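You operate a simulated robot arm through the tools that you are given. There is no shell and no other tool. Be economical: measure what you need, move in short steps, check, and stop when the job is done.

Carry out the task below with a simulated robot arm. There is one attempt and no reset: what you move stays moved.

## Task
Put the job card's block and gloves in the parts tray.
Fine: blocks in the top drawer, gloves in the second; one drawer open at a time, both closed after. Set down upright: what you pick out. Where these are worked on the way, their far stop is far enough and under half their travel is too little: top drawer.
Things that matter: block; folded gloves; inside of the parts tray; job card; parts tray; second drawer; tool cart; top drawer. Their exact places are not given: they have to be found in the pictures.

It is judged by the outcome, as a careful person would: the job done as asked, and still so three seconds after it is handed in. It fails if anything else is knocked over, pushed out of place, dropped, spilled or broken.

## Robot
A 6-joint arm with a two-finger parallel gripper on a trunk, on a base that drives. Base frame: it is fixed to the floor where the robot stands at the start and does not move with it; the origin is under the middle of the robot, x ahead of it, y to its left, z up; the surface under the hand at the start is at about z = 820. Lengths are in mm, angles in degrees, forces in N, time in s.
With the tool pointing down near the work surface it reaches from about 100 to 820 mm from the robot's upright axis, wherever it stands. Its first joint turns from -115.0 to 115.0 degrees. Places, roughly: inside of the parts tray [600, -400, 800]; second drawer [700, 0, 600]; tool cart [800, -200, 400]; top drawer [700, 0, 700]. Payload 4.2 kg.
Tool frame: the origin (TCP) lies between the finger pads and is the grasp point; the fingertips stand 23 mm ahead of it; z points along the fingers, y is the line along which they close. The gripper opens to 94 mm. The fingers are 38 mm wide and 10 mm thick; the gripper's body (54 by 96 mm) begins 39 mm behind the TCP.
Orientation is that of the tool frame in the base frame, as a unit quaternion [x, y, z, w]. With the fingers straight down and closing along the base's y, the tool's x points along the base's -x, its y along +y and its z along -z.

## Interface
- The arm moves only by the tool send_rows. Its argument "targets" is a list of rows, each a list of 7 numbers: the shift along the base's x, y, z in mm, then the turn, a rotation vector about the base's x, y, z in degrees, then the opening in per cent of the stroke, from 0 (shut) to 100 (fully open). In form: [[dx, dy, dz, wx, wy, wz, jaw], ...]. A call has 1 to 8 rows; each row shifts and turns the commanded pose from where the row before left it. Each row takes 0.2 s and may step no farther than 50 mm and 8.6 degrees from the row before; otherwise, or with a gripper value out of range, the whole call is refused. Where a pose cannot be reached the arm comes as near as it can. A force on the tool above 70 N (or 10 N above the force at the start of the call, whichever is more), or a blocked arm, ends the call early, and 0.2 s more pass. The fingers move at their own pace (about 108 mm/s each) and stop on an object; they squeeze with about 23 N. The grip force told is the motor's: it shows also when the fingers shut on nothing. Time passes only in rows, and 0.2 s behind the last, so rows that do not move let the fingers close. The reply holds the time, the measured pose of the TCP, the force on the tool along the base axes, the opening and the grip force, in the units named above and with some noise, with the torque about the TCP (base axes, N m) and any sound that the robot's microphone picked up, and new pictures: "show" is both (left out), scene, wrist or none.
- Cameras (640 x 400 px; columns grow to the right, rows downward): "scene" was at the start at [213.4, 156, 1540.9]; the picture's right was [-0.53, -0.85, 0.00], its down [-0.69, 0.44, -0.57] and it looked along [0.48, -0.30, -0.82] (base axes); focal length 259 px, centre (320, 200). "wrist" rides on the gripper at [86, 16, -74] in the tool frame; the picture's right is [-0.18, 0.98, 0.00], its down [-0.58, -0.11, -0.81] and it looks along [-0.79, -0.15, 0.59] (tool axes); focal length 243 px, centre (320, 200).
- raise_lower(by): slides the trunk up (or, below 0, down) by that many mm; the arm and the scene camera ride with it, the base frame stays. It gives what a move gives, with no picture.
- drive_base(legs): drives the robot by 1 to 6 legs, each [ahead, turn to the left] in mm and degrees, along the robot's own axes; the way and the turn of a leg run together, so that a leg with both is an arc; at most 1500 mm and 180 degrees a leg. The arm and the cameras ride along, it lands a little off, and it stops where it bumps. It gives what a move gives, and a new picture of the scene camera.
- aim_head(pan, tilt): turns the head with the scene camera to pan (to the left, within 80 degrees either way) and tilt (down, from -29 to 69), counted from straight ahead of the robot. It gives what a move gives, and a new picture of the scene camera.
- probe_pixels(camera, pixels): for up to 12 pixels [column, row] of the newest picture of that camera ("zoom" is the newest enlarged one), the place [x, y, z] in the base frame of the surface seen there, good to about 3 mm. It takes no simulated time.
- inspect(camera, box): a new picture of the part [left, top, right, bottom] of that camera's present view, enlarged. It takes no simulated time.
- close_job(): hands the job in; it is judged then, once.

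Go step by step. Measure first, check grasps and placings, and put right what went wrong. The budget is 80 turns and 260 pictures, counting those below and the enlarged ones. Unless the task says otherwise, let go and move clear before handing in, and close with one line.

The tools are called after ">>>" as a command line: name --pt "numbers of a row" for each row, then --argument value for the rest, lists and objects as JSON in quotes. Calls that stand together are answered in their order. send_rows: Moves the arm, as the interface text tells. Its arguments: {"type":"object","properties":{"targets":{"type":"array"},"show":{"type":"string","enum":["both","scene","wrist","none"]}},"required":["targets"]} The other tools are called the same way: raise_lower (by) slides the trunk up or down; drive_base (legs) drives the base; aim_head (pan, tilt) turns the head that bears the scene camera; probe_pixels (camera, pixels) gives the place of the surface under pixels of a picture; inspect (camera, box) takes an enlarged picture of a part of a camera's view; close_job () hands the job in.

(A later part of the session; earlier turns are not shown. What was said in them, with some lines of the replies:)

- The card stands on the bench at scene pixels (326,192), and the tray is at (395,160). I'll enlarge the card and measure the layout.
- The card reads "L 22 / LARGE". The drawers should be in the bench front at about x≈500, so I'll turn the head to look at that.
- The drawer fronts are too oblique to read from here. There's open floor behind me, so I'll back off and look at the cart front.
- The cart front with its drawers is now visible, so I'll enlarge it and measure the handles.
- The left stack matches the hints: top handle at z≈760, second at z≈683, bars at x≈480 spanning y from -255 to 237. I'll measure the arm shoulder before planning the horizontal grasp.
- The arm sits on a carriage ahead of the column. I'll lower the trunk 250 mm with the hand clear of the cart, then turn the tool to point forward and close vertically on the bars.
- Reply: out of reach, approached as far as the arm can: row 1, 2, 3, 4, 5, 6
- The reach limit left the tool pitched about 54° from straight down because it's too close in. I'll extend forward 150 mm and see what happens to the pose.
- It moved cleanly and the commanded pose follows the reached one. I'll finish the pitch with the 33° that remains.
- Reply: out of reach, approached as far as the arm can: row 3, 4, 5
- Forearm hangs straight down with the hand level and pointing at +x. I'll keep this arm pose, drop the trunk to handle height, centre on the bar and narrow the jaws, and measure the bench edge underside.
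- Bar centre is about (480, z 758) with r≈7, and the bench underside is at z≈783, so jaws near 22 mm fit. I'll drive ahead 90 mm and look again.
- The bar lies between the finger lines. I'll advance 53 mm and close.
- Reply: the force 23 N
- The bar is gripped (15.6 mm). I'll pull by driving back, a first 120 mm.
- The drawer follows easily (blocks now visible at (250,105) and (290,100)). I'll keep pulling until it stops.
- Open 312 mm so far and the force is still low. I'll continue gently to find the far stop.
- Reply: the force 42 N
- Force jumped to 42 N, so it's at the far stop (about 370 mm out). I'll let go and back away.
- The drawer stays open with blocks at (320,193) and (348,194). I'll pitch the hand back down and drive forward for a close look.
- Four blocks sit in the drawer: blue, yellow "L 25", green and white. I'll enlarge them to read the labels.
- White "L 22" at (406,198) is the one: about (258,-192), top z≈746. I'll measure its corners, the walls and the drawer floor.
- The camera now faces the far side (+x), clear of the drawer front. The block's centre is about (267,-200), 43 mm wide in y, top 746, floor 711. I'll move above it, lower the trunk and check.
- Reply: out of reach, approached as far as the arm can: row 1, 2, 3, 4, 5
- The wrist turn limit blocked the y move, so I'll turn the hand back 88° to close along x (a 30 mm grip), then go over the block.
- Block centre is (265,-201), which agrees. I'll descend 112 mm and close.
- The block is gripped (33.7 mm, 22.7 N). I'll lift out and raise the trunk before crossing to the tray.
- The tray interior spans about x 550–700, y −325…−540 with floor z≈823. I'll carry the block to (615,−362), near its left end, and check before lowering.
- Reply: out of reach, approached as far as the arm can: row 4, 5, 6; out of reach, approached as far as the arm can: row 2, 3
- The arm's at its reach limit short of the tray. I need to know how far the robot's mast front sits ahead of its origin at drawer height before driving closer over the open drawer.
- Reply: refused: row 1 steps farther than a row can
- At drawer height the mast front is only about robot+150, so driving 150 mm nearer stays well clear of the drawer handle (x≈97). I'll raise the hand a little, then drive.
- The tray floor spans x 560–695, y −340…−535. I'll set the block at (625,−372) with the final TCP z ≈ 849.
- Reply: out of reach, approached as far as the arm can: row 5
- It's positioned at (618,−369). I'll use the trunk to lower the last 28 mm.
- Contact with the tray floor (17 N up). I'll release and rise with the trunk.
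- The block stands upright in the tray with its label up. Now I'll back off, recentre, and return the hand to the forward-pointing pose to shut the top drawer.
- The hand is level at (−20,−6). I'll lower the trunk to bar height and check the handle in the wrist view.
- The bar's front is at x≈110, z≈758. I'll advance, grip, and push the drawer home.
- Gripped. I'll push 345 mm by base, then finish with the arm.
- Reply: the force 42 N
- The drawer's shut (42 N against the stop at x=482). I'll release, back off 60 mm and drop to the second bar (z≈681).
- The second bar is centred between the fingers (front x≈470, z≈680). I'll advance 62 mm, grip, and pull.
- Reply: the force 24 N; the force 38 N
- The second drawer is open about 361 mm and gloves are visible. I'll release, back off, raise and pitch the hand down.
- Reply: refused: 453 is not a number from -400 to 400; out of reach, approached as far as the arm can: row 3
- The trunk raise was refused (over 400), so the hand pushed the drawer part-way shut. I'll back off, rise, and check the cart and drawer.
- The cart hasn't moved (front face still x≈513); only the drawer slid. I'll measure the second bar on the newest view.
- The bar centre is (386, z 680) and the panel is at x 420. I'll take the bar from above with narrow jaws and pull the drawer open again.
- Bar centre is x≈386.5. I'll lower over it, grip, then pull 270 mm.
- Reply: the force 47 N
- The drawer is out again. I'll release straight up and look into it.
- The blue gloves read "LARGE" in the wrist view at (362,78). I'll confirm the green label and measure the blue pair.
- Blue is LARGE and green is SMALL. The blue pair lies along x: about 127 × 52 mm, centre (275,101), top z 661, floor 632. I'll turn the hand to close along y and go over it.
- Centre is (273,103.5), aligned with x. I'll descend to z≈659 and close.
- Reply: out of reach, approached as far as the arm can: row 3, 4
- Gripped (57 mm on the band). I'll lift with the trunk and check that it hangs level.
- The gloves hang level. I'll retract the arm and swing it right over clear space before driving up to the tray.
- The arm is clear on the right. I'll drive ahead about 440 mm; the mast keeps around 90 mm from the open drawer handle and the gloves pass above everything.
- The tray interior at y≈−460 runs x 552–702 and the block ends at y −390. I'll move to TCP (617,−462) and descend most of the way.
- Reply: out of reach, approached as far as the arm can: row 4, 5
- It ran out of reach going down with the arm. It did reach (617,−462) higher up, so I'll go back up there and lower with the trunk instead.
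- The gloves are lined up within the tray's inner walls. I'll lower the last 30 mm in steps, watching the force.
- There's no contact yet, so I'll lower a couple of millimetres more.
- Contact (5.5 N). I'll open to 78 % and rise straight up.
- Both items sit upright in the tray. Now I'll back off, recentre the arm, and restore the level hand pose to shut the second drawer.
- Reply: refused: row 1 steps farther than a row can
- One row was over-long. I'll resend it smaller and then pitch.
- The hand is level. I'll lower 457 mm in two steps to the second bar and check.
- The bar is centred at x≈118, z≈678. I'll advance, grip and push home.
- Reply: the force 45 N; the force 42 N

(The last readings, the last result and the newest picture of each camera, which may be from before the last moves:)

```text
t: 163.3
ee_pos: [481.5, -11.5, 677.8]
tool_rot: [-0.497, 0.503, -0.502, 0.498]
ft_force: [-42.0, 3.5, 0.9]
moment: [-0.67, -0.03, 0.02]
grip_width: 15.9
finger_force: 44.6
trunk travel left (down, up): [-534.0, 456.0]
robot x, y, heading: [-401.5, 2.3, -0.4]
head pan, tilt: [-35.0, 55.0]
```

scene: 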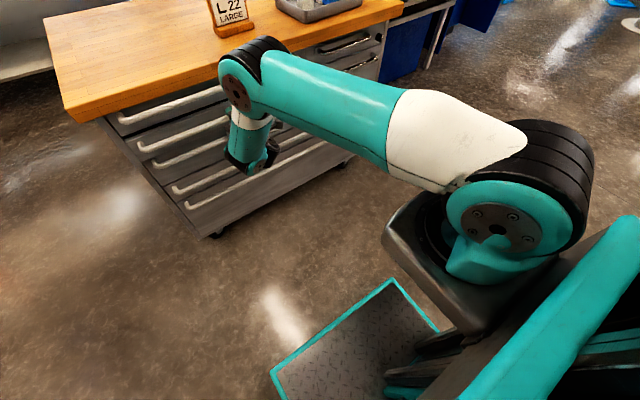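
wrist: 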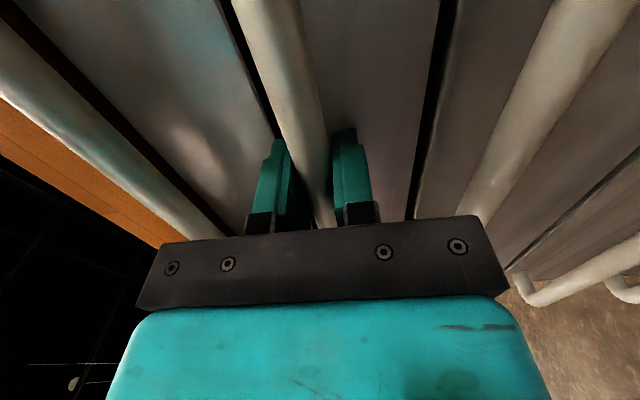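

Shut against the stop (42 N at x=481). I'll release, back away straight and do a final check.

>>> send_rows --pt "0 0 0 0 0 0 27" --pt "0 0 0 0 0 0 27" --pt "-15 0 0 0 0 0 27" --show "none"

>>> drive_base --legs '[[-350, 0]]'

>>> raise_lower --by 300

>>> aim_head --pan 0 --tilt 42

>>> inspect --camera "scene" --box '[280, 80, 520, 230]'

```text
t: 164.1
ee_pos: [467.6, -11.7, 680.0]
tool_rot: [-0.496, 0.503, -0.502, 0.499]
ft_force: [-0.2, 0.3, 0.9]
moment: [-0.01, -0.04, 0.03]
grip_width: 25.5
finger_force: 0.1
trunk travel left (down, up): [-534.0, 456.0]
robot x, y, heading: [-405.1, 0.2, -0.8]
head pan, tilt: [-35.0, 55.0]
```

```text
t: 166.4
ee_pos: [107.4, -6.9, 679.6]
tool_rot: [-0.495, 0.504, -0.502, 0.498]
ft_force: [0.1, -0.4, -1.2]
moment: [0.02, -0.01, 0.02]
grip_width: 25.5
finger_force: 0.2
trunk travel left (down, up): [-534.0, 456.0]
robot x, y, heading: [-763.5, 8.7, -0.7]
head pan, tilt: [-35.0, 55.0]
```

scene: 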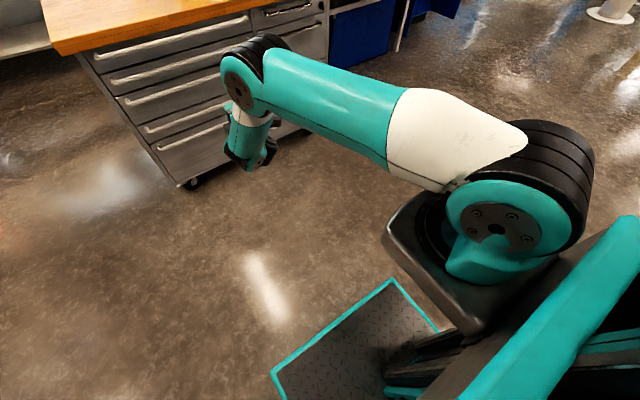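

```text
t: 169.4
ee_pos: [107.9, -7.0, 978.6]
tool_rot: [-0.497, 0.502, -0.502, 0.499]
ft_force: [-0.4, 0.0, 0.1]
moment: [0.0, 0.0, 0.0]
grip_width: 25.4
finger_force: 0.1
trunk travel left (down, up): [-834.0, 156.0]
robot x, y, heading: [-764.4, 1.9, -0.7]
head pan, tilt: [-35.0, 55.0]
```

```text
t: 170.4
ee_pos: [108.5, -6.4, 979.2]
tool_rot: [-0.496, 0.503, -0.502, 0.499]
ft_force: [0.3, 0.1, 0.0]
moment: [0.01, -0.01, -0.01]
grip_width: 25.5
finger_force: 0.0
trunk travel left (down, up): [-834.0, 156.0]
robot x, y, heading: [-762.4, 6.6, -0.6]
head pan, tilt: [0.0, 42.0]
```

scene: 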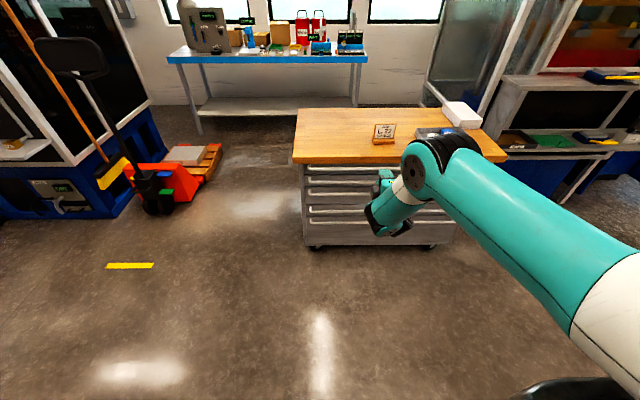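

```text
2.67 times, centred on (400, 155) of scene
```

zoom: 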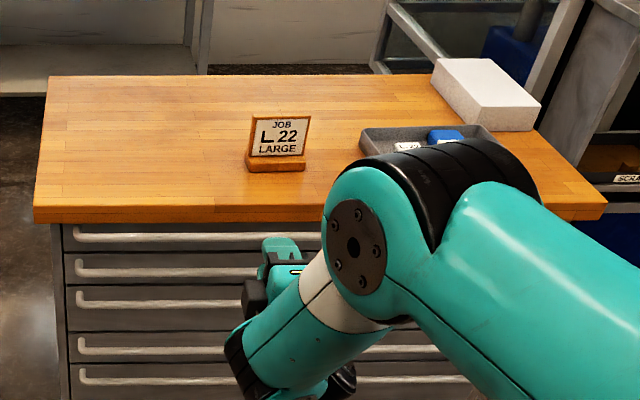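

All the drawers look shut, and the card, box and tray are in place. One last measurement of the drawer bars.

>>> probe_pixels --camera "zoom" --pixels '[[120, 237], [120, 272], [120, 304], [200, 271], [120, 255], [120, 290]]'

```text
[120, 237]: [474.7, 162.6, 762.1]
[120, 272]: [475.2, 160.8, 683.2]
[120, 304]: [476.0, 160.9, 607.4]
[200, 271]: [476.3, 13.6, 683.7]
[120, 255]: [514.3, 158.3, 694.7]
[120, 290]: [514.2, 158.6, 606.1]
```

Both bars are flush with the untouched third one (x≈475), so both drawers are closed and the job is ready to hand in.

>>> close_job

```text
The job is handed in.
```

The L 22 block and the LARGE gloves are upright in the parts tray, both drawers are closed, and the job is handed in. On the way I bumped the second drawer partly shut with the hand, but I saw nothing knocked over or out of place, and I reopened it before taking the gloves.
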